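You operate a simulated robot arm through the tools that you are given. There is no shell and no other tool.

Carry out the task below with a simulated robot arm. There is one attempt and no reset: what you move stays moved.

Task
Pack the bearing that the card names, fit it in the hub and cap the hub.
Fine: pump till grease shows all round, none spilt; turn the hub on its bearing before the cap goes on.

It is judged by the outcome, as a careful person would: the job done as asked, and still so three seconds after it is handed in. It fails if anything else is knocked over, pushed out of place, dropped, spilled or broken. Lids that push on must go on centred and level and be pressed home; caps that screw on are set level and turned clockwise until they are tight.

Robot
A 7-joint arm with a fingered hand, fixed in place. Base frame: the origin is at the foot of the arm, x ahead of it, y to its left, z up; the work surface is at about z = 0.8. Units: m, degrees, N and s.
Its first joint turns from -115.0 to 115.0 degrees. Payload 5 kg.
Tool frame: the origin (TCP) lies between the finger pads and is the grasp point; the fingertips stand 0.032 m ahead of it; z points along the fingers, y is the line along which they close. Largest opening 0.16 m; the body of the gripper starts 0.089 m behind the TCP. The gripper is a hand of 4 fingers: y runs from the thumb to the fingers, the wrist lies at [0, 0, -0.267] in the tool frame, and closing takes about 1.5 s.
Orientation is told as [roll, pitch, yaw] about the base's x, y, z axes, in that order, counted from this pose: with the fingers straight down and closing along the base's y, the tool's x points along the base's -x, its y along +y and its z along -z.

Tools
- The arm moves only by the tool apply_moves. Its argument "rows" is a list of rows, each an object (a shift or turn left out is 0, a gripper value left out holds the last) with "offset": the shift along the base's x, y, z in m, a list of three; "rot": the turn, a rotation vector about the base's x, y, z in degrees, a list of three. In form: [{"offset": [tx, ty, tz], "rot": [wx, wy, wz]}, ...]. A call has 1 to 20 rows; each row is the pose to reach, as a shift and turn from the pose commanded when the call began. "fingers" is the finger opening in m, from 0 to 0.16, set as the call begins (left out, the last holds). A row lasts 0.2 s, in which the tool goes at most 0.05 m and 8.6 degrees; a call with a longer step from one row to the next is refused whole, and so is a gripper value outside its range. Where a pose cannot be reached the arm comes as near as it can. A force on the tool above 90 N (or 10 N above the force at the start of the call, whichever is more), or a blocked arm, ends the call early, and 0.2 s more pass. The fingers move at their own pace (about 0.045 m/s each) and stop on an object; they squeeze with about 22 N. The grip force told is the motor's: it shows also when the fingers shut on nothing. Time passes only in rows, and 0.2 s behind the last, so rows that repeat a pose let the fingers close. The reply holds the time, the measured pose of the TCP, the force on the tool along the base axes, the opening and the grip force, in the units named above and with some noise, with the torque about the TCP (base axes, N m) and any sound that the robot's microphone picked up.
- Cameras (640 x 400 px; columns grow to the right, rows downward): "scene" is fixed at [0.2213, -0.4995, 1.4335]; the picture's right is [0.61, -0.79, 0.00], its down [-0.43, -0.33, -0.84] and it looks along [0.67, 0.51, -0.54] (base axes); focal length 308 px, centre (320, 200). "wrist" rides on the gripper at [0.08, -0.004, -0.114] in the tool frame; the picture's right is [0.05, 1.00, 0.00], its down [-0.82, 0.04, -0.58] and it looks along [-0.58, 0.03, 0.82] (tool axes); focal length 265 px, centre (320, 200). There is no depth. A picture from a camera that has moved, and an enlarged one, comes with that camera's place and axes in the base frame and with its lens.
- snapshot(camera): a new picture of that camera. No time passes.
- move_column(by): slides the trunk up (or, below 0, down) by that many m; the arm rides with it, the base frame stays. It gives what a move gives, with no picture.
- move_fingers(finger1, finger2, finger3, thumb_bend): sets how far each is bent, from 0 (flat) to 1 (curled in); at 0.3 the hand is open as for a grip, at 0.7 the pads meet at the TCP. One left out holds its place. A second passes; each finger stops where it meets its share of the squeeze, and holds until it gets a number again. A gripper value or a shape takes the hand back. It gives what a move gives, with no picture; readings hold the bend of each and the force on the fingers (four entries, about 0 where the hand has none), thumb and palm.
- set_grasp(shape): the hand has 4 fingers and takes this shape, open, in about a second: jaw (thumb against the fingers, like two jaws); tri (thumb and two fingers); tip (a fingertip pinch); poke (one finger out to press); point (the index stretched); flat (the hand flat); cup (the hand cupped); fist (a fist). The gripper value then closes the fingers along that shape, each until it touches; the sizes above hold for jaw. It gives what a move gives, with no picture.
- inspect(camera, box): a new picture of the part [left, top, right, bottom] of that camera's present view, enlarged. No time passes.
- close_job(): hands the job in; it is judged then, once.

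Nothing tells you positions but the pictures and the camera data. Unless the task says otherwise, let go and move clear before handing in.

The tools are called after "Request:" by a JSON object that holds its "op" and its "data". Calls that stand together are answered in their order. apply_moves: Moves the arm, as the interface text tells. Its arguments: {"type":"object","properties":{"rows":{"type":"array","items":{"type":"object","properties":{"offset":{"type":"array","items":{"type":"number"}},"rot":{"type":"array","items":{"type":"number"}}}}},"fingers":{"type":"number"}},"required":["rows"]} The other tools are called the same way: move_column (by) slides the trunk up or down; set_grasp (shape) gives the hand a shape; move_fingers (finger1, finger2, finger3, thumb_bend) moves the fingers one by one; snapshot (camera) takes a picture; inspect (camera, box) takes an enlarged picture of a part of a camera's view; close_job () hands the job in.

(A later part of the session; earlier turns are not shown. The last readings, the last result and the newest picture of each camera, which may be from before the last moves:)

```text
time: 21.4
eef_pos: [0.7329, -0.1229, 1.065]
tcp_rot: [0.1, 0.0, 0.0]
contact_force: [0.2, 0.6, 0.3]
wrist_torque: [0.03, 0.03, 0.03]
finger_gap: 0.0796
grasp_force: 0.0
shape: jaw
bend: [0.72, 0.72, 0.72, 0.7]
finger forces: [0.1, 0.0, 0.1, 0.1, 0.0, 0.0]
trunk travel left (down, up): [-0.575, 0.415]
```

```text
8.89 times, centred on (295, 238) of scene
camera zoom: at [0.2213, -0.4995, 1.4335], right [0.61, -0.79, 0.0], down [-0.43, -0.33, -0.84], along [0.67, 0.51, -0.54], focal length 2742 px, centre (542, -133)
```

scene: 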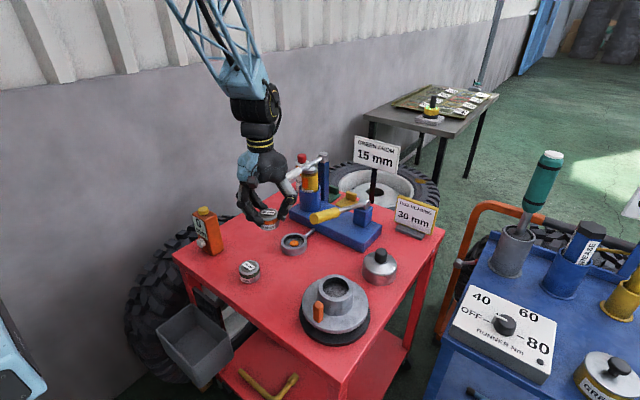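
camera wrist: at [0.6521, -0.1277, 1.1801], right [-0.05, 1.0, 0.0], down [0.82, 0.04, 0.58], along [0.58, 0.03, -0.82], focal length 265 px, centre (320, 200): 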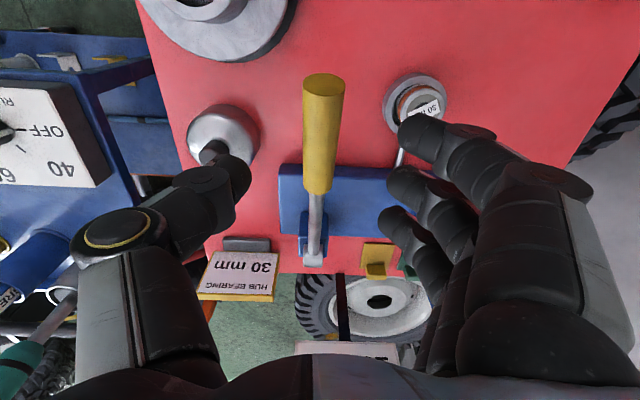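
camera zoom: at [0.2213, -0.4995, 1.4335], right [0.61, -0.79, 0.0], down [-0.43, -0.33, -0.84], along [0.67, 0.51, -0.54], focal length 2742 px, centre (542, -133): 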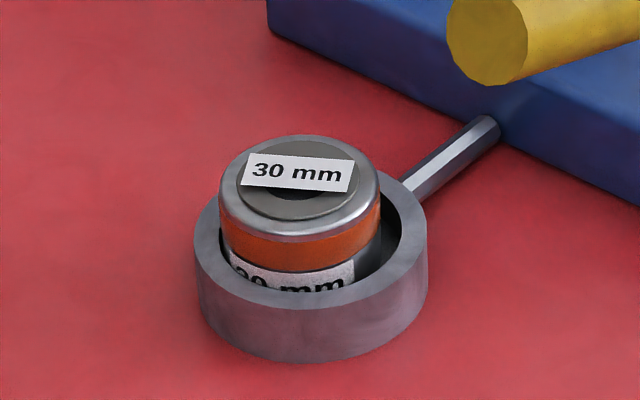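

From the scene view the bearing stands ~4 mm off toward +y in the cup, against its wall. I'll go back and nudge it to the centre before pumping so that it sits over the nozzle.

Request:
{"op": "apply_moves", "data": {"rows": [{"offset": [0.004, 0.035, 0], "rot": [0, 0, 5]}, {"offset": [0.008, 0.07, 0], "rot": [0, 0, 10]}, {"offset": [0.012, 0.1, 0], "rot": [0, 0, 15]}, {"offset": [0.014, 0.129, 0], "rot": [0, 0, 15]}, {"offset": [0.014, 0.129, -0.04], "rot": [0, 0, 15]}, {"offset": [0.014, 0.129, -0.08], "rot": [0, 0, 15]}, {"offset": [0.014, 0.129, -0.12], "rot": [0, 0, 15]}, {"offset": [0.014, 0.129, -0.16], "rot": [0, 0, 15]}, {"offset": [0.014, 0.129, -0.18], "rot": [0, 0, 15]}, {"offset": [0.014, 0.129, -0.18], "rot": [0, 0, 15]}], "fingers": 0.075}}

Request:
{"op": "inspect", "data": {"camera": "wrist", "box": [220, 40, 420, 240]}}

Request:
{"op": "inspect", "data": {"camera": "scene", "box": [260, 180, 340, 260]}}

```text
time: 23.6
eef_pos: [0.7478, 0.0061, 0.8861]
tcp_rot: [0.0, 0.0, 15.0]
contact_force: [-0.8, 0.5, 0.1]
wrist_torque: [0.01, -0.01, -0.01]
finger_gap: 0.0756
grasp_force: 0.0
shape: jaw
bend: [0.73, 0.73, 0.73, 0.7]
finger forces: [0.1, 0.0, 0.1, 0.0, 0.0, 0.0]
trunk travel left (down, up): [-0.575, 0.415]
```

```text
2.00 times, centred on (320, 140) of wrist
camera zoom: at [0.6718, -0.0212, 1.0006], right [-0.31, 0.95, 0.0], down [0.78, 0.25, 0.58], along [0.55, 0.18, -0.82], focal length 531 px, centre (320, 320)
```

zoom: 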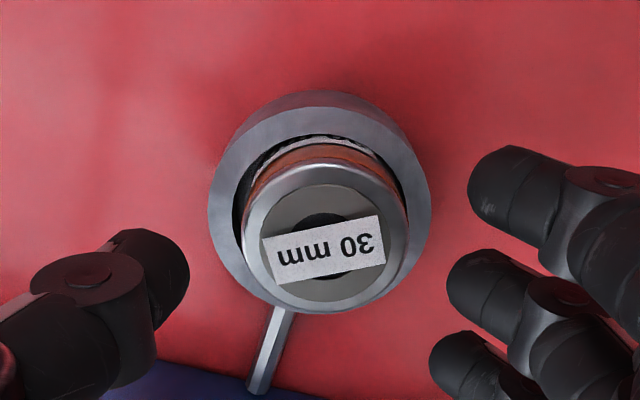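

```text
5.00 times, centred on (300, 220) of scene
camera zoom: at [0.2213, -0.4995, 1.4335], right [0.61, -0.79, 0.0], down [-0.43, -0.33, -0.84], along [0.67, 0.51, -0.54], focal length 1542 px, centre (420, 100)
```

zoom: 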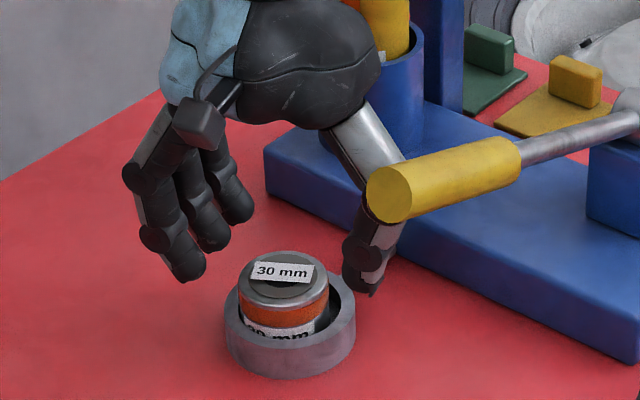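

Combining both views, the bearing is actually against the cup's -x wall, about 4 mm off, near [0.742,0.003]. I'll re-grip it there, slide it to the cup's centre (~[0.7456,0.002]) and release.

Request:
{"op": "apply_moves", "data": {"rows": [{"offset": [-0.005, -0.003, -0.01]}, {"offset": [-0.005, -0.003, -0.02]}, {"offset": [-0.005, -0.003, -0.02]}]}}

Request:
{"op": "apply_moves", "data": {"rows": [{"offset": [0, 0, 0]}, {"offset": [0, 0, 0]}, {"offset": [0, 0, 0]}, {"offset": [0, 0, 0]}, {"offset": [0, 0, 0]}, {"offset": [0, 0, 0]}, {"offset": [0, 0, 0]}], "fingers": 0.03}}

Request:
{"op": "inspect", "data": {"camera": "wrist", "box": [220, 60, 420, 260]}}

Request:
{"op": "inspect", "data": {"camera": "scene", "box": [260, 200, 340, 260]}}

```text
time: 24.4
eef_pos: [0.7445, 0.0024, 0.8646]
tcp_rot: [-0.1, 0.0, 15.0]
contact_force: [-0.6, -0.5, -0.5]
wrist_torque: [-0.01, -0.01, 0.03]
finger_gap: 0.0758
grasp_force: 0.2
shape: jaw
bend: [0.73, 0.73, 0.73, 0.7]
finger forces: [0.0, 0.0, 0.1, 0.0, 0.1, 0.0]
trunk travel left (down, up): [-0.575, 0.415]
```

```text
time: 26.0
eef_pos: [0.7433, 0.0025, 0.8661]
tcp_rot: [0.1, 0.1, 15.0]
contact_force: [-0.9, -1.2, -0.8]
wrist_torque: [0.01, 0.03, -0.02]
finger_gap: 0.0352
grasp_force: 22.3
shape: jaw
bend: [0.71, 0.73, 0.73, 0.7]
finger forces: [4.9, 7.4, 7.3, 0.0, 19.2, 0.1]
trunk travel left (down, up): [-0.575, 0.415]
```

```text
2.00 times, centred on (320, 160) of wrist
camera zoom: at [0.6665, -0.0233, 0.9796], right [-0.31, 0.95, 0.0], down [0.78, 0.25, 0.58], along [0.55, 0.18, -0.82], focal length 531 px, centre (320, 280)
```

zoom: 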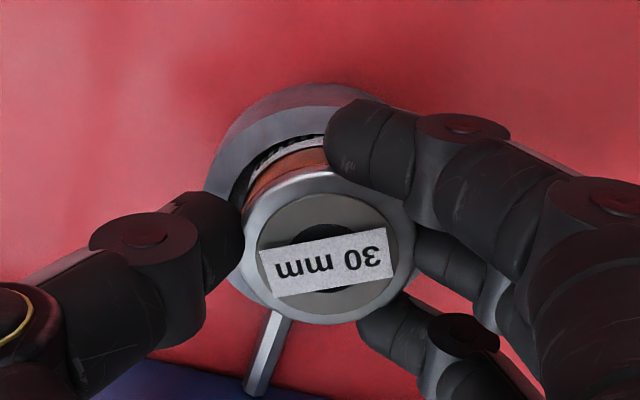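

```text
6.67 times, centred on (300, 230) of scene
camera zoom: at [0.2213, -0.4995, 1.4335], right [0.61, -0.79, 0.0], down [-0.43, -0.33, -0.84], along [0.67, 0.51, -0.54], focal length 2056 px, centre (453, 0)
```

zoom: 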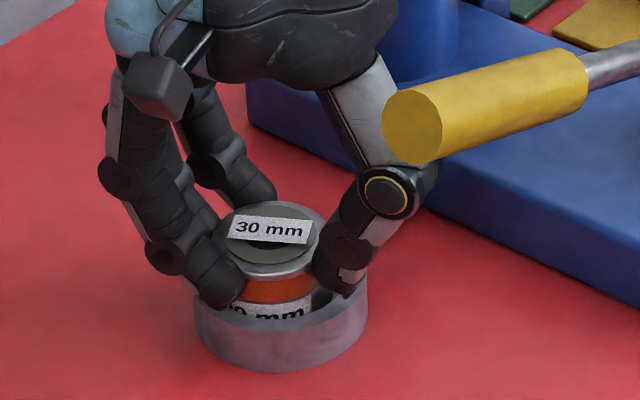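

I slide the held bearing by about 4–5 mm along (+x,-y), which the scene view shows as the missing direction.

Request:
{"op": "apply_moves", "data": {"rows": [{"offset": [0.0015, -0.002, 0]}, {"offset": [0.003, -0.004, 0]}, {"offset": [0.003, -0.004, 0]}]}}

Request:
{"op": "inspect", "data": {"camera": "wrist", "box": [220, 60, 420, 260]}}

Request:
{"op": "inspect", "data": {"camera": "scene", "box": [260, 200, 340, 260]}}

```text
time: 26.8
eef_pos: [0.7468, -0.0003, 0.8663]
tcp_rot: [-0.1, 0.0, 15.0]
contact_force: [-0.8, 0.3, 0.5]
wrist_torque: [0.09, 0.01, 0.0]
finger_gap: 0.0349
grasp_force: 21.9
shape: jaw
bend: [0.71, 0.73, 0.73, 0.7]
finger forces: [5.1, 8.1, 8.0, 0.1, 19.3, 0.1]
trunk travel left (down, up): [-0.575, 0.415]
```

```text
2.00 times, centred on (320, 160) of wrist
camera zoom: at [0.6697, -0.0269, 0.9794], right [-0.31, 0.95, 0.0], down [0.78, 0.25, 0.58], along [0.55, 0.18, -0.82], focal length 531 px, centre (320, 280)
```

zoom: 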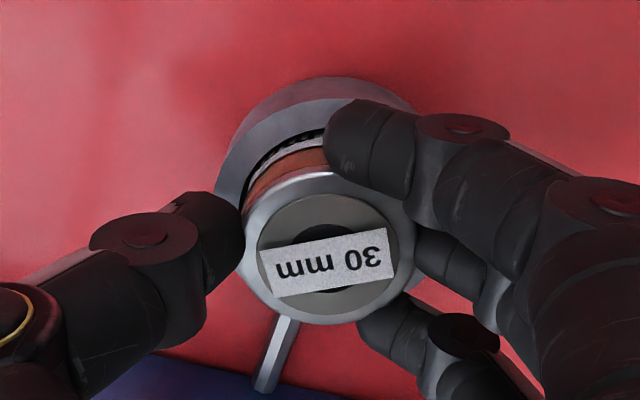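

```text
6.67 times, centred on (300, 230) of scene
camera zoom: at [0.2213, -0.4995, 1.4335], right [0.61, -0.79, 0.0], down [-0.43, -0.33, -0.84], along [0.67, 0.51, -0.54], focal length 2056 px, centre (453, 0)
```

zoom: 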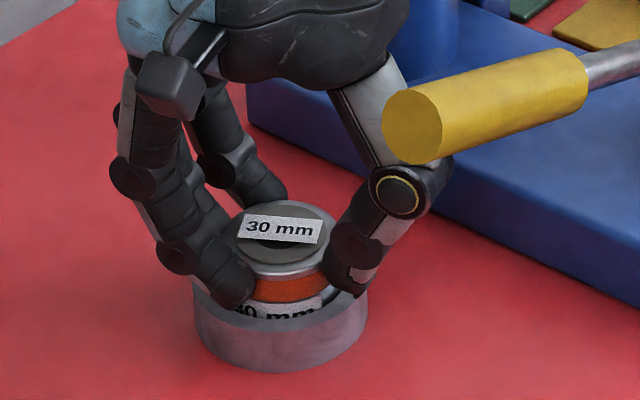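

Now the bearing looks concentric with the cup in both views. I release and check how it settles.

Request:
{"op": "apply_moves", "data": {"rows": [{"offset": [0, 0, 0]}, {"offset": [0, 0, 0]}, {"offset": [0, 0, 0]}, {"offset": [0, 0, 0]}, {"offset": [0, 0, 0.01]}, {"offset": [0, 0, 0.03]}, {"offset": [0, 0, 0.06]}, {"offset": [0, 0, 0.06]}], "fingers": 0.08}}

Request:
{"op": "inspect", "data": {"camera": "wrist", "box": [220, 40, 420, 240]}}

Request:
{"op": "inspect", "data": {"camera": "scene", "box": [270, 215, 320, 260]}}

```text
time: 28.6
eef_pos: [0.7477, -0.0033, 0.9248]
tcp_rot: [0.1, 0.0, 15.0]
contact_force: [0.2, 0.2, -0.7]
wrist_torque: [-0.02, 0.01, 0.01]
finger_gap: 0.0794
grasp_force: 0.1
shape: jaw
bend: [0.72, 0.72, 0.72, 0.7]
finger forces: [0.0, 0.0, 0.1, 0.0, 0.1, 0.0]
trunk travel left (down, up): [-0.575, 0.415]
```

```text
2.00 times, centred on (320, 140) of wrist
camera zoom: at [0.6702, -0.029, 1.0401], right [-0.31, 0.95, 0.0], down [0.78, 0.25, 0.58], along [0.55, 0.18, -0.82], focal length 531 px, centre (320, 320)
```

zoom: 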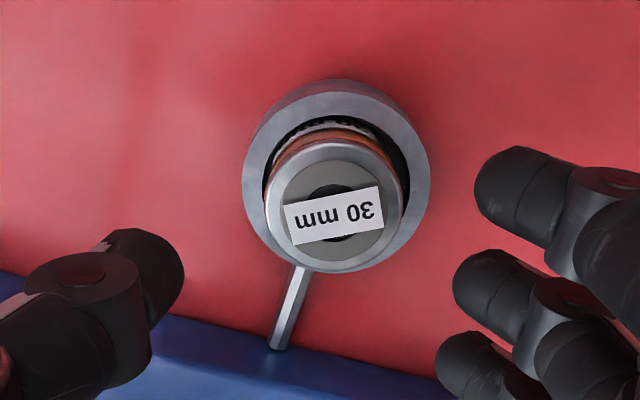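

```text
8.89 times, centred on (295, 238) of scene
camera zoom: at [0.2213, -0.4995, 1.4335], right [0.61, -0.79, 0.0], down [-0.43, -0.33, -0.84], along [0.67, 0.51, -0.54], focal length 2742 px, centre (542, -133)
```

zoom: 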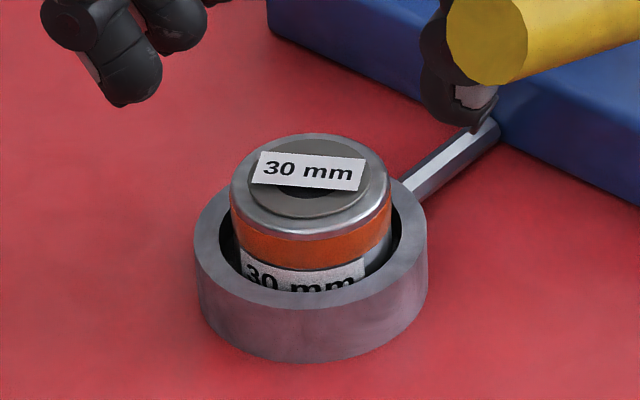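

The bearing is now centred in the cup in both views. Up, and over to the pump handle.

Request:
{"op": "apply_moves", "data": {"rows": [{"offset": [0, 0.002, 0.04]}, {"offset": [0, 0.002, 0.08]}, {"offset": [0, 0.002, 0.12]}, {"offset": [0, 0.002, 0.15]}, {"offset": [-0.004, -0.03, 0.15], "rot": [0, 0, -5]}, {"offset": [-0.008, -0.07, 0.15], "rot": [0, 0, -10]}, {"offset": [-0.013, -0.119, 0.15], "rot": [0, 0, -15]}, {"offset": [-0.013, -0.119, 0.12], "rot": [0, 0, -15]}, {"offset": [-0.013, -0.119, 0.09], "rot": [0, 0, -15]}, {"offset": [-0.013, -0.119, 0.09], "rot": [0, 0, -15]}], "fingers": 0.08}}

Request:
{"op": "snapshot", "data": {"camera": "wrist"}}

Request:
{"op": "inspect", "data": {"camera": "scene", "box": [280, 140, 400, 260]}}

```text
time: 30.8
eef_pos: [0.735, -0.1189, 1.016]
tcp_rot: [0.0, 0.0, 0.0]
contact_force: [-0.7, 0.2, 0.8]
wrist_torque: [0.01, -0.01, -0.04]
finger_gap: 0.0793
grasp_force: 0.1
shape: jaw
bend: [0.72, 0.72, 0.72, 0.7]
finger forces: [0.1, 0.0, 0.1, 0.1, 0.1, 0.0]
trunk travel left (down, up): [-0.575, 0.415]
```

```text
taken
camera wrist: at [0.6548, -0.1233, 1.1313], right [-0.05, 1.0, 0.0], down [0.82, 0.04, 0.58], along [0.58, 0.03, -0.82], focal length 265 px, centre (320, 200)
```

wrist: 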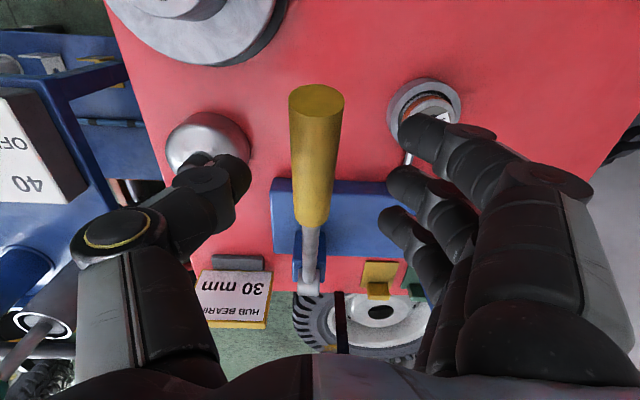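

```text
3.33 times, centred on (340, 200) of scene
camera zoom: at [0.2213, -0.4995, 1.4335], right [0.61, -0.79, 0.0], down [-0.43, -0.33, -0.84], along [0.67, 0.51, -0.54], focal length 1028 px, centre (253, 200)
```

zoom: 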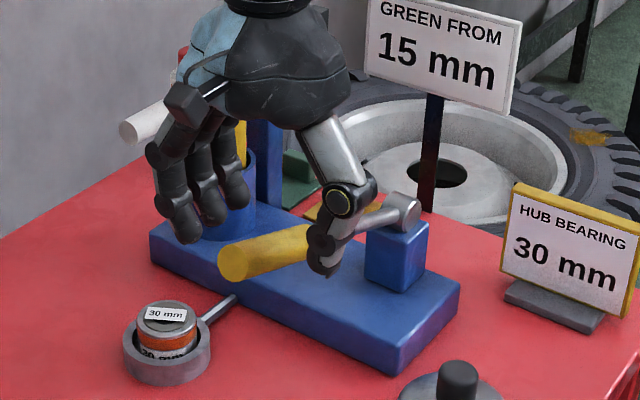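

The handle lies between thumb and fingers. I lower around it and close.

Request:
{"op": "apply_moves", "data": {"rows": [{"offset": [0, -0.0035, -0.015]}, {"offset": [0, -0.0035, -0.036]}, {"offset": [0, -0.0035, -0.036]}]}}

Request:
{"op": "apply_moves", "data": {"rows": [{"offset": [0, 0, 0]}, {"offset": [0, 0, 0]}, {"offset": [0, 0, 0]}, {"offset": [0, 0, 0]}, {"offset": [0, 0, 0]}, {"offset": [0, 0, 0]}, {"offset": [0, 0, 0]}, {"offset": [0, 0, 0]}], "fingers": 0.0}}

Request:
{"op": "snapshot", "data": {"camera": "wrist"}}

Request:
{"op": "inspect", "data": {"camera": "scene", "box": [280, 140, 400, 260]}}

```text
time: 31.6
eef_pos: [0.7361, -0.122, 0.9798]
tcp_rot: [0.1, 0.0, 0.0]
contact_force: [0.3, 0.1, 0.4]
wrist_torque: [0.0, 0.03, -0.04]
finger_gap: 0.0794
grasp_force: 0.0
shape: jaw
bend: [0.72, 0.72, 0.72, 0.7]
finger forces: [0.0, 0.0, 0.0, 0.0, 0.1, 0.0]
trunk travel left (down, up): [-0.575, 0.415]
```

```text
time: 33.4
eef_pos: [0.7347, -0.1227, 0.9794]
tcp_rot: [-0.1, 0.1, 0.0]
contact_force: [-1.7, -1.2, -9.1]
wrist_torque: [0.02, 0.04, 0.04]
finger_gap: 0.0034
grasp_force: 22.3
shape: jaw
bend: [0.66, 0.7, 0.72, 0.72]
finger forces: [4.8, 5.9, 6.0, 0.1, 19.3, 0.0]
trunk travel left (down, up): [-0.575, 0.415]
```

```text
taken
camera wrist: at [0.655, -0.1282, 1.0942], right [-0.05, 1.0, 0.0], down [0.82, 0.04, 0.58], along [0.58, 0.03, -0.82], focal length 265 px, centre (320, 200)
```

wrist: 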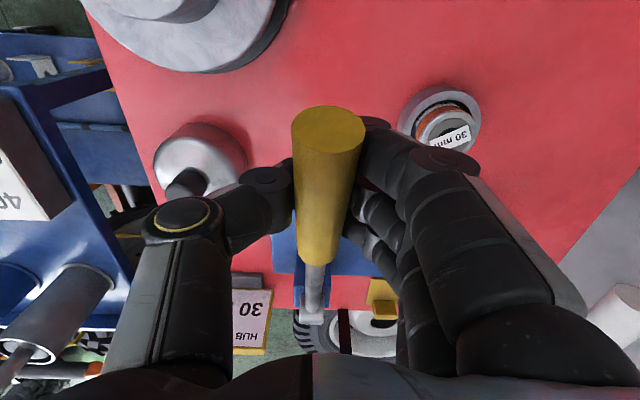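

```text
3.33 times, centred on (340, 200) of scene
camera zoom: at [0.2213, -0.4995, 1.4335], right [0.61, -0.79, 0.0], down [-0.43, -0.33, -0.84], along [0.67, 0.51, -0.54], focal length 1028 px, centre (253, 200)
```

zoom: 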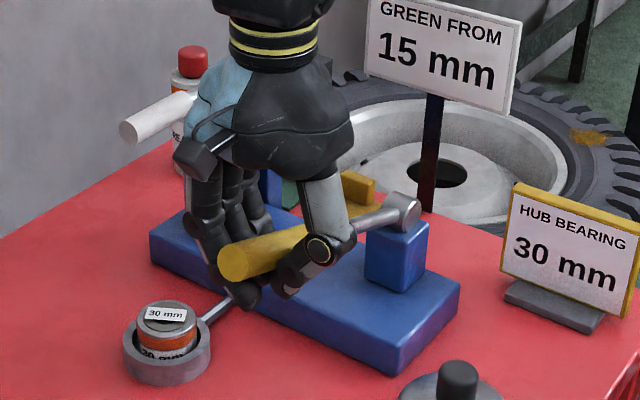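

Handle gripped. I press the lever down along its arc (pivot ~[0.945,-0.124,0.907]), turning the hand with it, and watch forces.

Request:
{"op": "apply_moves", "data": {"rows": [{"offset": [-0.0035, 0, -0.011], "rot": [0, -3, 0]}, {"offset": [-0.0064, 0, -0.0223], "rot": [0, -6, 0]}, {"offset": [-0.0087, 0, -0.0337], "rot": [0, -9, 0]}, {"offset": [-0.0104, 0, -0.0453], "rot": [0, -12, 0]}, {"offset": [-0.0104, 0, -0.0453], "rot": [0, -12, 0]}]}}

Request:
{"op": "inspect", "data": {"camera": "scene", "box": [280, 140, 400, 260]}}

Request:
{"op": "inspect", "data": {"camera": "scene", "box": [270, 215, 320, 260]}}

```text
time: 34.6
eef_pos: [0.7242, -0.1232, 0.935]
tcp_rot: [0.0, -12.1, -0.1]
contact_force: [0.0, -1.0, -0.5]
wrist_torque: [0.02, -0.01, 0.0]
finger_gap: 0.0005
grasp_force: 21.9
shape: jaw
bend: [0.68, 0.7, 0.73, 0.72]
finger forces: [0.0, 0.1, 0.1, 0.1, 0.0, 0.0]
trunk travel left (down, up): [-0.575, 0.415]
```

```text
3.33 times, centred on (340, 200) of scene
camera zoom: at [0.2213, -0.4995, 1.4335], right [0.61, -0.79, 0.0], down [-0.43, -0.33, -0.84], along [0.67, 0.51, -0.54], focal length 1028 px, centre (253, 200)
```

zoom: 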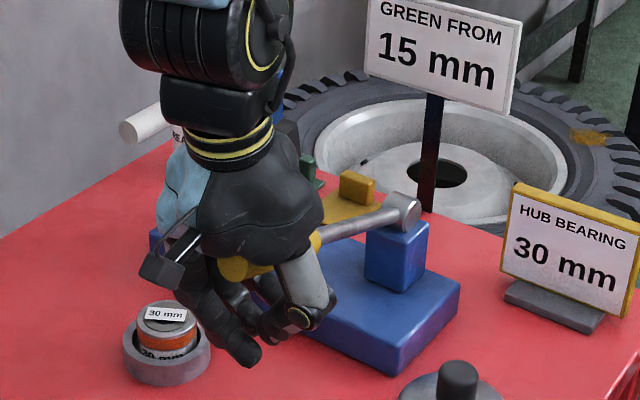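

```text
8.89 times, centred on (295, 238) of scene
camera zoom: at [0.2213, -0.4995, 1.4335], right [0.61, -0.79, 0.0], down [-0.43, -0.33, -0.84], along [0.67, 0.51, -0.54], focal length 2742 px, centre (542, -133)
```

zoom: 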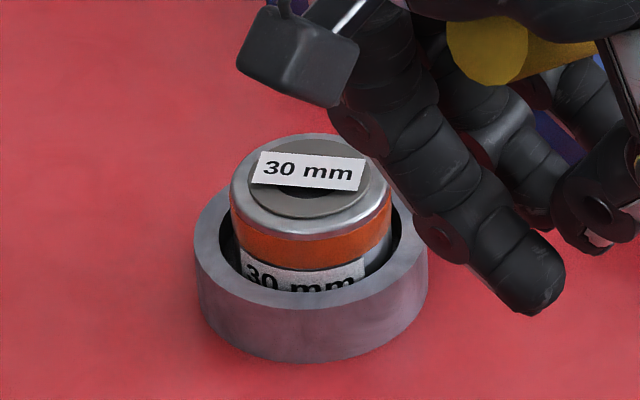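

The fingers slipped under the handle and the lever did not move; a pinch won't do. I'll open, back out upwards, and press from above with the fist instead.

Request:
{"op": "apply_moves", "data": {"rows": [{"offset": [0, 0, 0]}, {"offset": [0, 0, 0]}, {"offset": [0, 0, 0]}, {"offset": [0, 0, 0]}, {"offset": [0, 0, 0]}, {"offset": [0.003, 0, 0.012], "rot": [0, 3, 0]}, {"offset": [0.006, 0, 0.025], "rot": [0, 6, 0]}, {"offset": [0.0085, 0, 0.037], "rot": [0, 9, 0]}, {"offset": [0.0104, 0, 0.05], "rot": [0, 12, 0]}, {"offset": [0.0104, 0, 0.09], "rot": [0, 12, 0]}, {"offset": [0.0104, 0, 0.13], "rot": [0, 12, 0]}, {"offset": [0.0104, 0, 0.165], "rot": [0, 12, 0]}, {"offset": [0.0104, 0, 0.165], "rot": [0, 12, 0]}], "fingers": 0.09}}

Request:
{"op": "set_grasp", "data": {"shape": "fist"}}

Request:
{"op": "snapshot", "data": {"camera": "wrist"}}

Request:
{"op": "inspect", "data": {"camera": "scene", "box": [260, 100, 420, 260]}}

```text
time: 37.4
eef_pos: [0.7333, -0.1245, 1.1002]
tcp_rot: [0.0, 0.0, 0.0]
contact_force: [0.4, -0.8, -0.2]
wrist_torque: [-0.02, -0.01, -0.02]
finger_gap: 0.0896
grasp_force: 0.1
shape: jaw
bend: [0.71, 0.71, 0.72, 0.7]
finger forces: [0.1, 0.1, 0.0, 0.0, 0.0, 0.0]
trunk travel left (down, up): [-0.575, 0.415]
```

```text
time: 38.3
eef_pos: [0.7329, -0.1246, 1.1002]
tcp_rot: [0.1, 0.0, 0.1]
contact_force: [-0.6, 0.0, 0.0]
wrist_torque: [0.0, 0.03, -0.01]
finger_gap: 0.0004
grasp_force: 0.1
shape: fist
bend: [1.0, 1.0, 1.0, 0.55]
finger forces: [0.0, 0.0, 0.0, 0.1, 0.0, 0.0]
trunk travel left (down, up): [-0.575, 0.415]
```

```text
taken
camera wrist: at [0.652, -0.1296, 1.2145], right [-0.05, 1.0, 0.0], down [0.82, 0.04, 0.58], along [0.58, 0.03, -0.82], focal length 265 px, centre (320, 200)
```

wrist: 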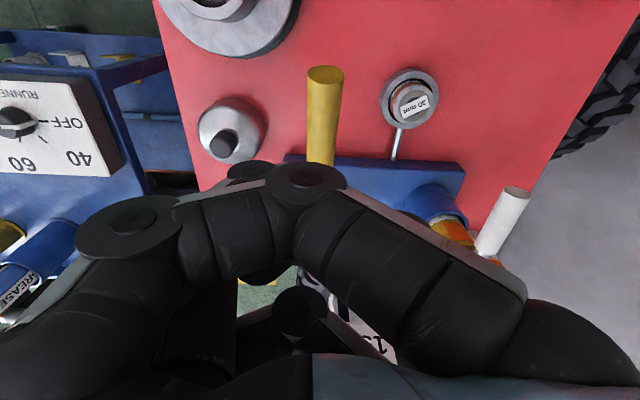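

```text
2.50 times, centred on (340, 180) of scene
camera zoom: at [0.2213, -0.4995, 1.4335], right [0.61, -0.79, 0.0], down [-0.43, -0.33, -0.84], along [0.67, 0.51, -0.54], focal length 771 px, centre (270, 250)
```

zoom: 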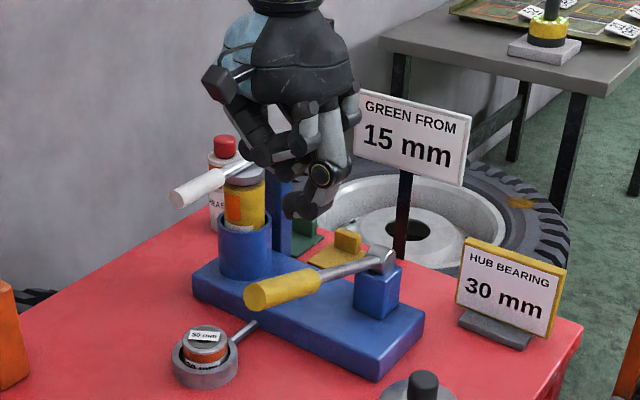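

In this fist the thumb hangs lower than the knuckles; I curl the thumb in and look again.

Request:
{"op": "move_fingers", "data": {"finger1": 1.0, "finger2": 1.0, "finger3": 1.0, "thumb_bend": 1.0}}

Request:
{"op": "snapshot", "data": {"camera": "wrist"}}

Request:
{"op": "inspect", "data": {"camera": "scene", "box": [280, 90, 380, 210]}}

```text
time: 39.3
eef_pos: [0.732, -0.1246, 1.0999]
tcp_rot: [-0.1, 0.1, -0.1]
contact_force: [0.1, -0.1, 0.1]
wrist_torque: [0.0, 0.0, 0.02]
finger_gap: 0.0427
grasp_force: 0.1
shape: fingers
bend: [1.0, 1.0, 1.0, 0.86]
finger forces: [0.1, 0.0, 0.1, 0.1, 0.1, 0.1]
trunk travel left (down, up): [-0.575, 0.415]
```

```text
taken
camera wrist: at [0.652, -0.1297, 1.2145], right [-0.05, 1.0, 0.0], down [0.82, 0.04, 0.58], along [0.58, 0.03, -0.82], focal length 265 px, centre (320, 200)
```

wrist: 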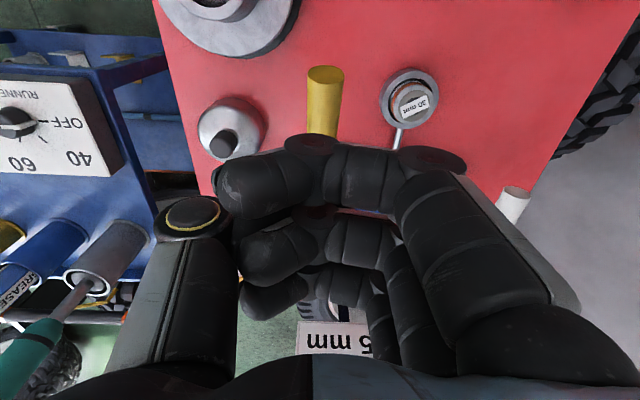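

```text
3.33 times, centred on (330, 150) of scene
camera zoom: at [0.2213, -0.4995, 1.4335], right [0.61, -0.79, 0.0], down [-0.43, -0.33, -0.84], along [0.67, 0.51, -0.54], focal length 1028 px, centre (287, 367)
```

zoom: 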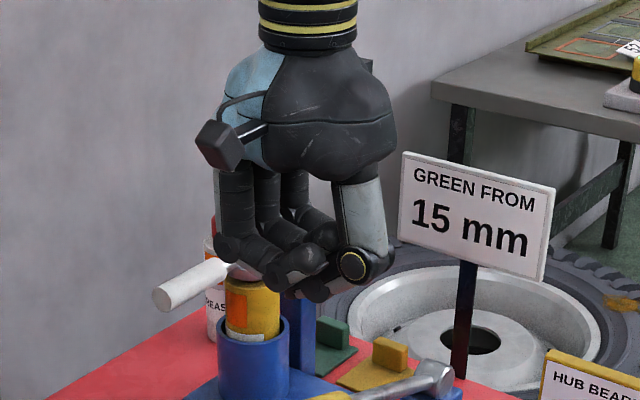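

The curled hand now has a flat underside about 10 mm below the TCP. I press down from above on the handle, slowly.

Request:
{"op": "apply_moves", "data": {"rows": [{"offset": [0.01, 0.002, -0.04]}, {"offset": [0.01, 0.002, -0.075]}, {"offset": [0.01, 0.002, -0.085]}, {"offset": [0.01, 0.002, -0.092]}, {"offset": [0.01, 0.002, -0.099]}, {"offset": [0.01, 0.002, -0.106]}, {"offset": [0.01, 0.002, -0.106]}]}}

Request:
{"op": "inspect", "data": {"camera": "scene", "box": [270, 130, 400, 260]}}

```text
time: 40.9
eef_pos: [0.7444, -0.1209, 0.9959]
tcp_rot: [0.0, -0.1, 0.0]
contact_force: [0.2, 0.2, 2.3]
wrist_torque: [0.01, 0.02, -0.02]
finger_gap: 0.0425
grasp_force: 0.1
shape: fingers
bend: [1.0, 1.0, 1.0, 0.87]
finger forces: [0.1, 0.1, 0.1, 0.0, 0.1, 0.0]
trunk travel left (down, up): [-0.575, 0.415]
```

```text
3.08 times, centred on (335, 195) of scene
camera zoom: at [0.2213, -0.4995, 1.4335], right [0.61, -0.79, 0.0], down [-0.43, -0.33, -0.84], along [0.67, 0.51, -0.54], focal length 949 px, centre (274, 215)
```

zoom: 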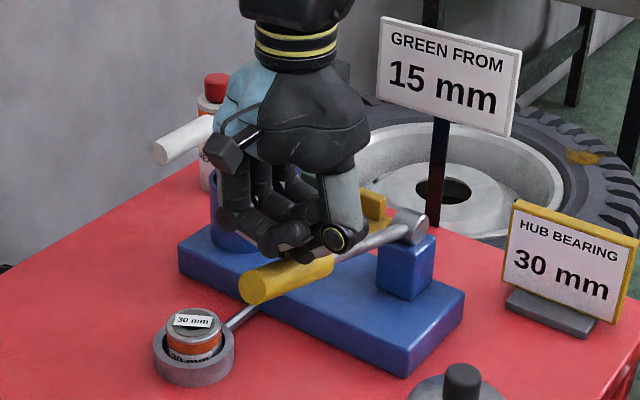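

Contact is just beginning (2 N). I keep pressing in small steps.

Request:
{"op": "apply_moves", "data": {"rows": [{"offset": [0, 0, -0.005]}, {"offset": [0, 0, -0.01]}, {"offset": [0, 0, -0.015]}, {"offset": [0, 0, -0.015]}]}}

Request:
{"op": "inspect", "data": {"camera": "scene", "box": [270, 130, 400, 260]}}

Request:
{"op": "inspect", "data": {"camera": "scene", "box": [270, 215, 320, 260]}}

```text
time: 41.9
eef_pos: [0.7436, -0.1212, 0.9791]
tcp_rot: [0.0, 0.0, 0.0]
contact_force: [0.1, 0.8, 1.5]
wrist_torque: [0.01, 0.0, -0.01]
finger_gap: 0.0423
grasp_force: 0.1
shape: fingers
bend: [1.0, 1.0, 1.0, 0.87]
finger forces: [0.0, 0.0, 0.1, 0.0, 0.0, 0.0]
trunk travel left (down, up): [-0.575, 0.415]
```

```text
3.08 times, centred on (335, 195) of scene
camera zoom: at [0.2213, -0.4995, 1.4335], right [0.61, -0.79, 0.0], down [-0.43, -0.33, -0.84], along [0.67, 0.51, -0.54], focal length 949 px, centre (274, 215)
```

zoom: 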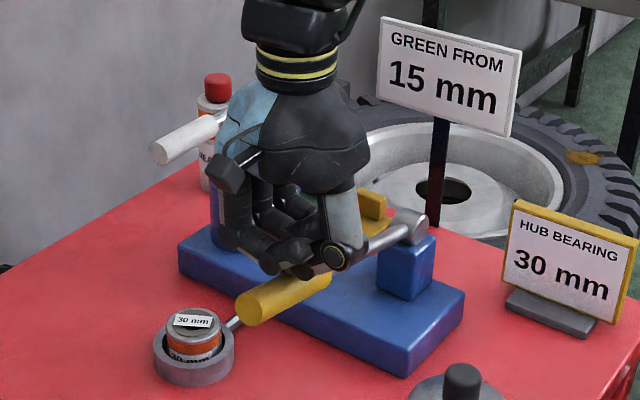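

```text
8.89 times, centred on (295, 238) of scene
camera zoom: at [0.2213, -0.4995, 1.4335], right [0.61, -0.79, 0.0], down [-0.43, -0.33, -0.84], along [0.67, 0.51, -0.54], focal length 2742 px, centre (542, -133)
```

zoom: 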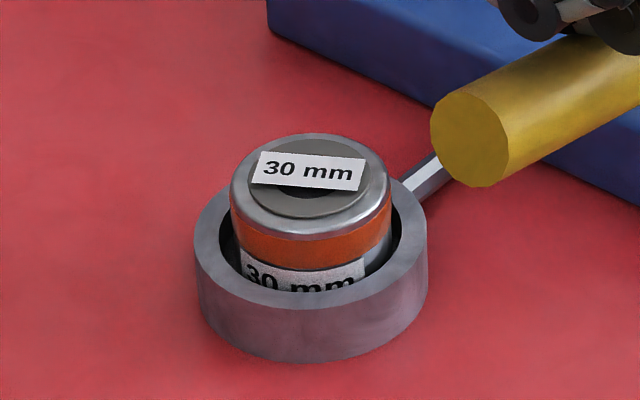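

The lever moves down easily with me. Continuing the stroke and watching the bearing.

Request:
{"op": "apply_moves", "data": {"rows": [{"offset": [0, 0, -0.006]}, {"offset": [0, 0, -0.012]}, {"offset": [-0.001, 0, -0.018]}, {"offset": [-0.002, 0, -0.024]}, {"offset": [-0.003, 0, -0.03]}, {"offset": [-0.003, 0, -0.03]}]}}

Request:
{"op": "inspect", "data": {"camera": "scene", "box": [270, 130, 400, 260]}}

Request:
{"op": "inspect", "data": {"camera": "scene", "box": [270, 215, 320, 260]}}

```text
time: 43.3
eef_pos: [0.7398, -0.1228, 0.9467]
tcp_rot: [0.0, -0.1, -0.1]
contact_force: [0.7, 1.4, 3.1]
wrist_torque: [0.05, -0.01, 0.0]
finger_gap: 0.042
grasp_force: 0.0
shape: fingers
bend: [1.0, 1.0, 1.0, 0.88]
finger forces: [0.1, 0.0, 0.1, 0.0, 0.1, 0.0]
trunk travel left (down, up): [-0.575, 0.415]
```

```text
3.08 times, centred on (335, 195) of scene
camera zoom: at [0.2213, -0.4995, 1.4335], right [0.61, -0.79, 0.0], down [-0.43, -0.33, -0.84], along [0.67, 0.51, -0.54], focal length 949 px, centre (274, 215)
```

zoom: 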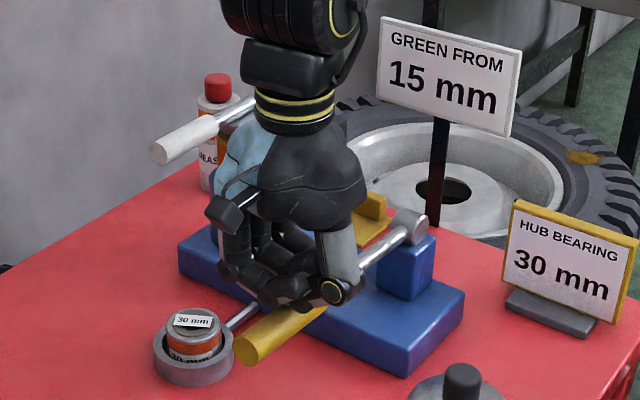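

```text
8.89 times, centred on (295, 238) of scene
camera zoom: at [0.2213, -0.4995, 1.4335], right [0.61, -0.79, 0.0], down [-0.43, -0.33, -0.84], along [0.67, 0.51, -0.54], focal length 2742 px, centre (542, -133)
```

zoom: 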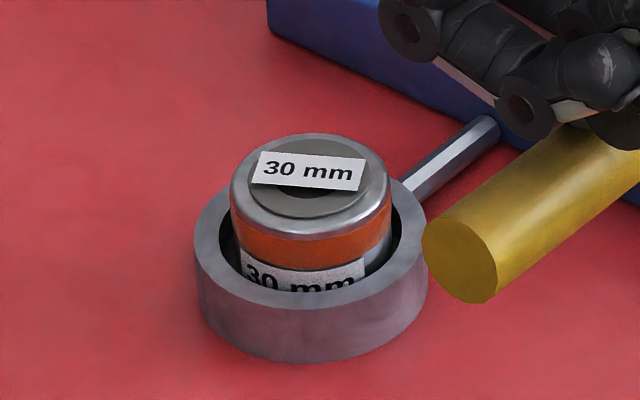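

Still no grease and low force; the lever is about level. I continue down in steps.

Request:
{"op": "apply_moves", "data": {"rows": [{"offset": [0, 0, -0.006]}, {"offset": [0, 0, -0.012]}, {"offset": [0, 0, -0.018]}, {"offset": [0, 0, -0.024]}, {"offset": [0, 0, -0.024]}]}}

Request:
{"op": "inspect", "data": {"camera": "scene", "box": [270, 130, 400, 260]}}

Request:
{"op": "inspect", "data": {"camera": "scene", "box": [270, 215, 320, 260]}}

```text
time: 44.5
eef_pos: [0.7422, -0.1219, 0.9249]
tcp_rot: [0.0, 0.0, -0.1]
contact_force: [-0.1, 0.2, 3.1]
wrist_torque: [-0.01, 0.03, 0.01]
finger_gap: 0.0417
grasp_force: 0.0
shape: fingers
bend: [1.0, 1.0, 1.0, 0.9]
finger forces: [0.1, 0.0, 0.1, 0.0, 0.0, 0.0]
trunk travel left (down, up): [-0.575, 0.415]
```

```text
3.08 times, centred on (335, 195) of scene
camera zoom: at [0.2213, -0.4995, 1.4335], right [0.61, -0.79, 0.0], down [-0.43, -0.33, -0.84], along [0.67, 0.51, -0.54], focal length 949 px, centre (274, 215)
```

zoom: 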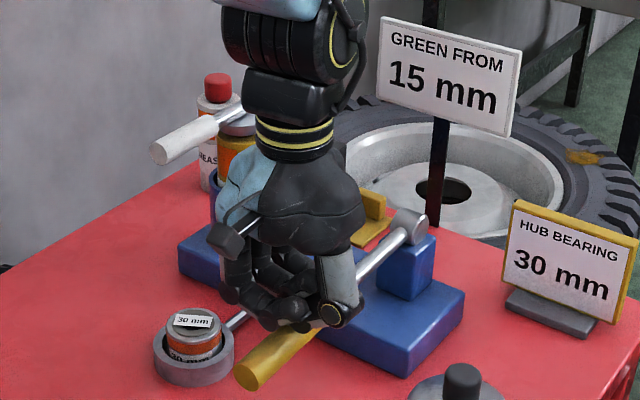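

```text
8.89 times, centred on (295, 238) of scene
camera zoom: at [0.2213, -0.4995, 1.4335], right [0.61, -0.79, 0.0], down [-0.43, -0.33, -0.84], along [0.67, 0.51, -0.54], focal length 2742 px, centre (542, -133)
```

zoom: 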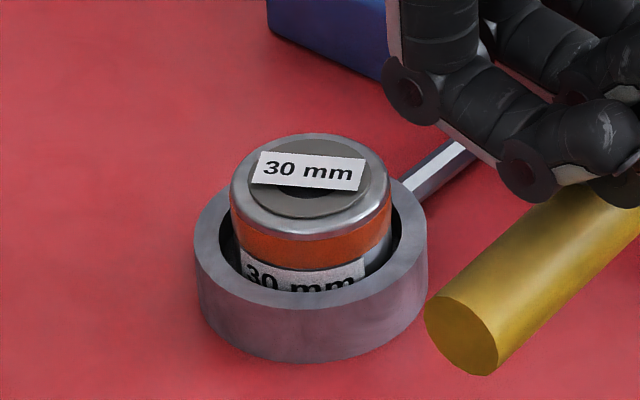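

Request:
{"op": "apply_moves", "data": {"rows": [{"offset": [0, 0, -0.006]}, {"offset": [0, 0, -0.012]}, {"offset": [0, 0, -0.018]}, {"offset": [0, 0, -0.024]}, {"offset": [0, 0, -0.03]}, {"offset": [0, 0, -0.03]}]}}

Request:
{"op": "inspect", "data": {"camera": "scene", "box": [270, 130, 400, 260]}}

Request:
{"op": "inspect", "data": {"camera": "scene", "box": [270, 215, 320, 260]}}

```text
time: 45.9
eef_pos: [0.7388, -0.1227, 0.8981]
tcp_rot: [0.0, -0.2, 0.0]
contact_force: [-1.2, -9.3, 34.3]
wrist_torque: [0.05, -0.05, -0.01]
finger_gap: 0.0398
grasp_force: 19.0
shape: fingers
bend: [1.0, 1.0, 1.0, 1.0]
finger forces: [0.1, 0.0, 0.1, 0.0, 37.6, 0.1]
trunk travel left (down, up): [-0.575, 0.415]
```

```text
3.08 times, centred on (335, 195) of scene
camera zoom: at [0.2213, -0.4995, 1.4335], right [0.61, -0.79, 0.0], down [-0.43, -0.33, -0.84], along [0.67, 0.51, -0.54], focal length 949 px, centre (274, 215)
```

zoom: 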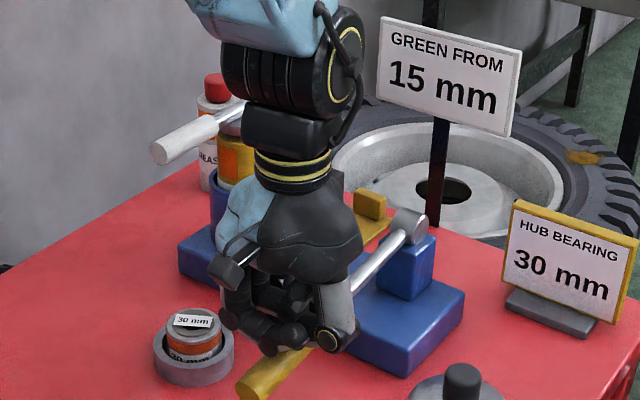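

```text
8.89 times, centred on (295, 238) of scene
camera zoom: at [0.2213, -0.4995, 1.4335], right [0.61, -0.79, 0.0], down [-0.43, -0.33, -0.84], along [0.67, 0.51, -0.54], focal length 2742 px, centre (542, -133)
```

zoom: 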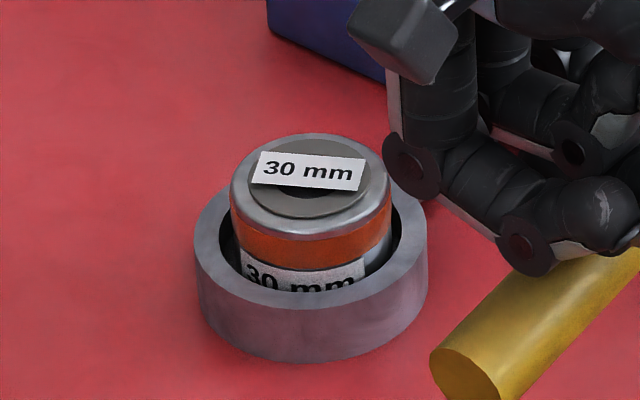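

End of stroke reached (34 N). I rise and see whether the lever springs back, and look at the bearing.

Request:
{"op": "apply_moves", "data": {"rows": [{"offset": [0, 0, 0.01]}, {"offset": [0, 0, 0.03]}, {"offset": [0, 0, 0.05]}, {"offset": [0, 0, 0.08]}, {"offset": [0.003, 0, 0.11]}, {"offset": [0.003, 0, 0.13]}, {"offset": [0.003, 0, 0.13]}]}}

Request:
{"op": "inspect", "data": {"camera": "scene", "box": [270, 130, 400, 260]}}

Request:
{"op": "inspect", "data": {"camera": "scene", "box": [270, 215, 320, 260]}}

Request:
{"op": "snapshot", "data": {"camera": "wrist"}}

```text
time: 47.5
eef_pos: [0.7446, -0.1208, 1.0278]
tcp_rot: [0.0, 0.0, 0.0]
contact_force: [0.4, -0.2, -0.4]
wrist_torque: [-0.01, -0.05, 0.02]
finger_gap: 0.0423
grasp_force: 0.1
shape: fingers
bend: [1.0, 1.0, 1.0, 0.95]
finger forces: [0.0, 0.0, 0.0, 0.0, 0.1, 0.0]
trunk travel left (down, up): [-0.575, 0.415]
```

```text
3.08 times, centred on (335, 195) of scene
camera zoom: at [0.2213, -0.4995, 1.4335], right [0.61, -0.79, 0.0], down [-0.43, -0.33, -0.84], along [0.67, 0.51, -0.54], focal length 949 px, centre (274, 215)
```

zoom: 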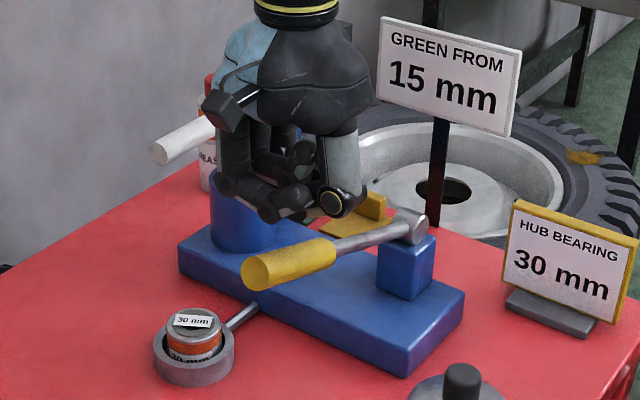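

```text
8.89 times, centred on (295, 238) of scene
camera zoom: at [0.2213, -0.4995, 1.4335], right [0.61, -0.79, 0.0], down [-0.43, -0.33, -0.84], along [0.67, 0.51, -0.54], focal length 2742 px, centre (542, -133)
```

zoom: 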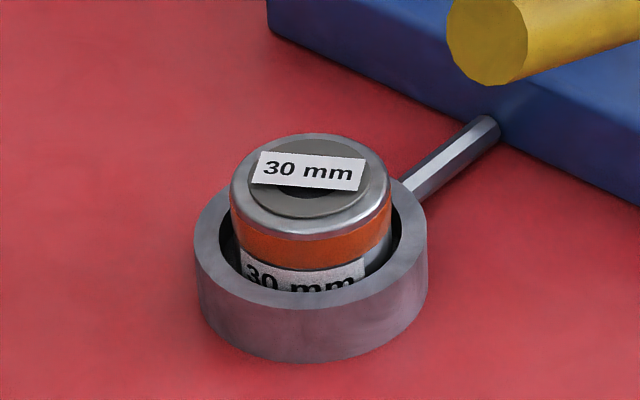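

```text
taken
camera wrist: at [0.6623, -0.1259, 1.1418], right [-0.05, 1.0, 0.0], down [0.82, 0.04, 0.58], along [0.58, 0.03, -0.82], focal length 265 px, centre (320, 200)
```

wrist: 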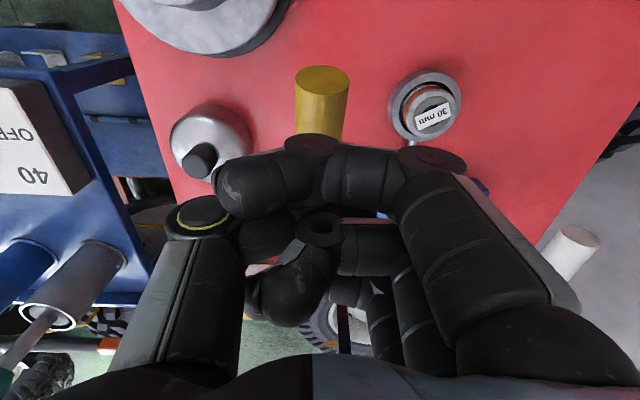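

The lever springs back by itself. No grease yet; I do a second full stroke.

Request:
{"op": "apply_moves", "data": {"rows": [{"offset": [0, 0, -0.02]}, {"offset": [0, 0, -0.033]}, {"offset": [0, 0, -0.046]}, {"offset": [-0.001, 0, -0.058]}, {"offset": [-0.002, 0, -0.07]}, {"offset": [-0.003, 0, -0.082]}, {"offset": [-0.003, 0, -0.094]}, {"offset": [-0.003, 0, -0.106]}, {"offset": [-0.003, 0, -0.117]}, {"offset": [-0.003, 0, -0.127]}, {"offset": [-0.003, 0, -0.127]}, {"offset": [-0.003, 0, -0.117]}, {"offset": [-0.003, 0, -0.09]}, {"offset": [-0.001, 0, -0.06]}, {"offset": [0, 0, -0.03]}, {"offset": [0, 0, 0]}, {"offset": [0, 0, 0]}]}}

Request:
{"op": "inspect", "data": {"camera": "scene", "box": [270, 215, 320, 260]}}

Request:
{"op": "inspect", "data": {"camera": "wrist", "box": [380, 60, 480, 150]}}

```text
time: 51.1
eef_pos: [0.745, -0.119, 1.0232]
tcp_rot: [0.0, 0.0, 0.0]
contact_force: [0.5, -0.5, -0.5]
wrist_torque: [0.01, -0.02, 0.0]
finger_gap: 0.0426
grasp_force: 0.1
shape: fingers
bend: [1.0, 1.0, 1.0, 0.95]
finger forces: [0.1, 0.1, 0.0, 0.0, 0.0, 0.0]
trunk travel left (down, up): [-0.575, 0.415]
```

```text
8.89 times, centred on (295, 238) of scene
camera zoom: at [0.2213, -0.4995, 1.4335], right [0.61, -0.79, 0.0], down [-0.43, -0.33, -0.84], along [0.67, 0.51, -0.54], focal length 2742 px, centre (542, -133)
```

zoom: 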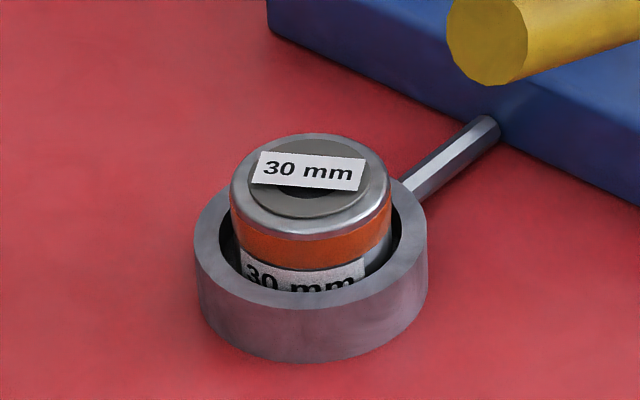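

```text
4.44 times, centred on (430, 105) of wrist
camera zoom: at [0.6628, -0.1241, 1.1383], right [-0.05, 1.0, 0.0], down [0.82, 0.04, 0.58], along [0.58, 0.03, -0.82], focal length 1180 px, centre (-169, 622)
```

zoom: 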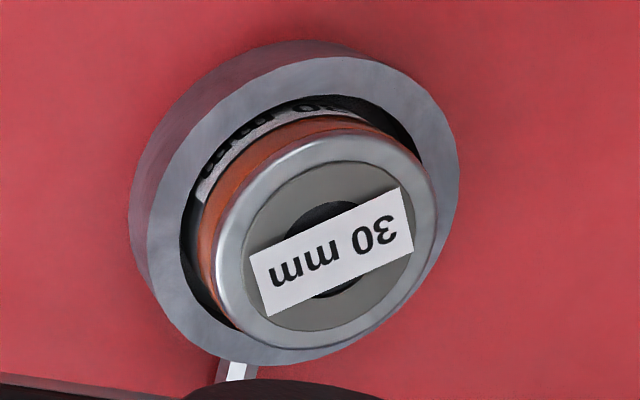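

Nothing shows yet, nor any spill. I give it another stroke and check again.

Request:
{"op": "apply_moves", "data": {"rows": [{"offset": [0, -0.002, -0.02]}, {"offset": [0, -0.002, -0.033]}, {"offset": [0, -0.002, -0.046]}, {"offset": [-0.001, -0.002, -0.058]}, {"offset": [-0.002, -0.002, -0.07]}, {"offset": [-0.003, -0.002, -0.082]}, {"offset": [-0.003, -0.002, -0.094]}, {"offset": [-0.003, -0.002, -0.106]}, {"offset": [-0.003, -0.002, -0.117]}, {"offset": [-0.003, -0.002, -0.125]}, {"offset": [-0.003, -0.002, -0.125]}]}}

Request:
{"op": "inspect", "data": {"camera": "scene", "box": [240, 130, 400, 270]}}

Request:
{"op": "inspect", "data": {"camera": "scene", "box": [270, 215, 320, 260]}}

```text
time: 53.5
eef_pos: [0.7409, -0.1229, 0.8976]
tcp_rot: [0.0, -0.1, 0.0]
contact_force: [-2.9, -1.0, 10.3]
wrist_torque: [0.04, -0.03, 0.03]
finger_gap: 0.0423
grasp_force: 7.5
shape: fingers
bend: [1.0, 1.0, 1.0, 0.96]
finger forces: [0.0, 0.0, 0.0, 0.0, 14.4, 0.0]
trunk travel left (down, up): [-0.575, 0.415]
```

```text
2.86 times, centred on (320, 200) of scene
camera zoom: at [0.2213, -0.4995, 1.4335], right [0.61, -0.79, 0.0], down [-0.43, -0.33, -0.84], along [0.67, 0.51, -0.54], focal length 881 px, centre (320, 200)
```

zoom: 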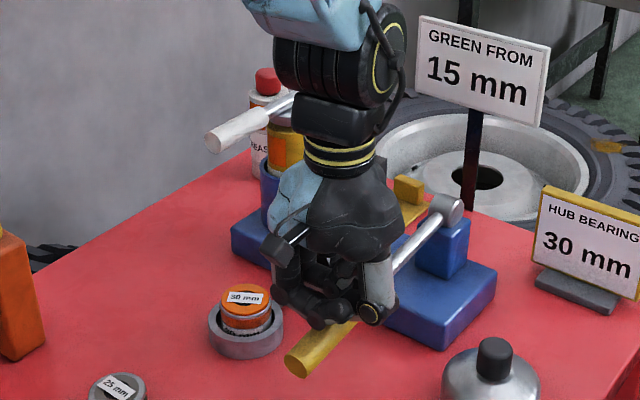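

```text
8.89 times, centred on (295, 238) of scene
camera zoom: at [0.2213, -0.4995, 1.4335], right [0.61, -0.79, 0.0], down [-0.43, -0.33, -0.84], along [0.67, 0.51, -0.54], focal length 2742 px, centre (542, -133)
```

zoom: 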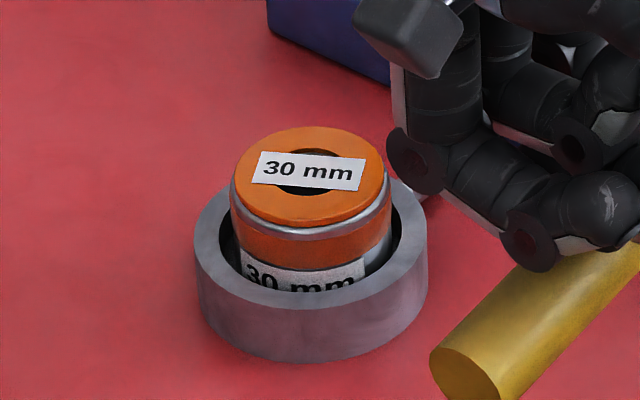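

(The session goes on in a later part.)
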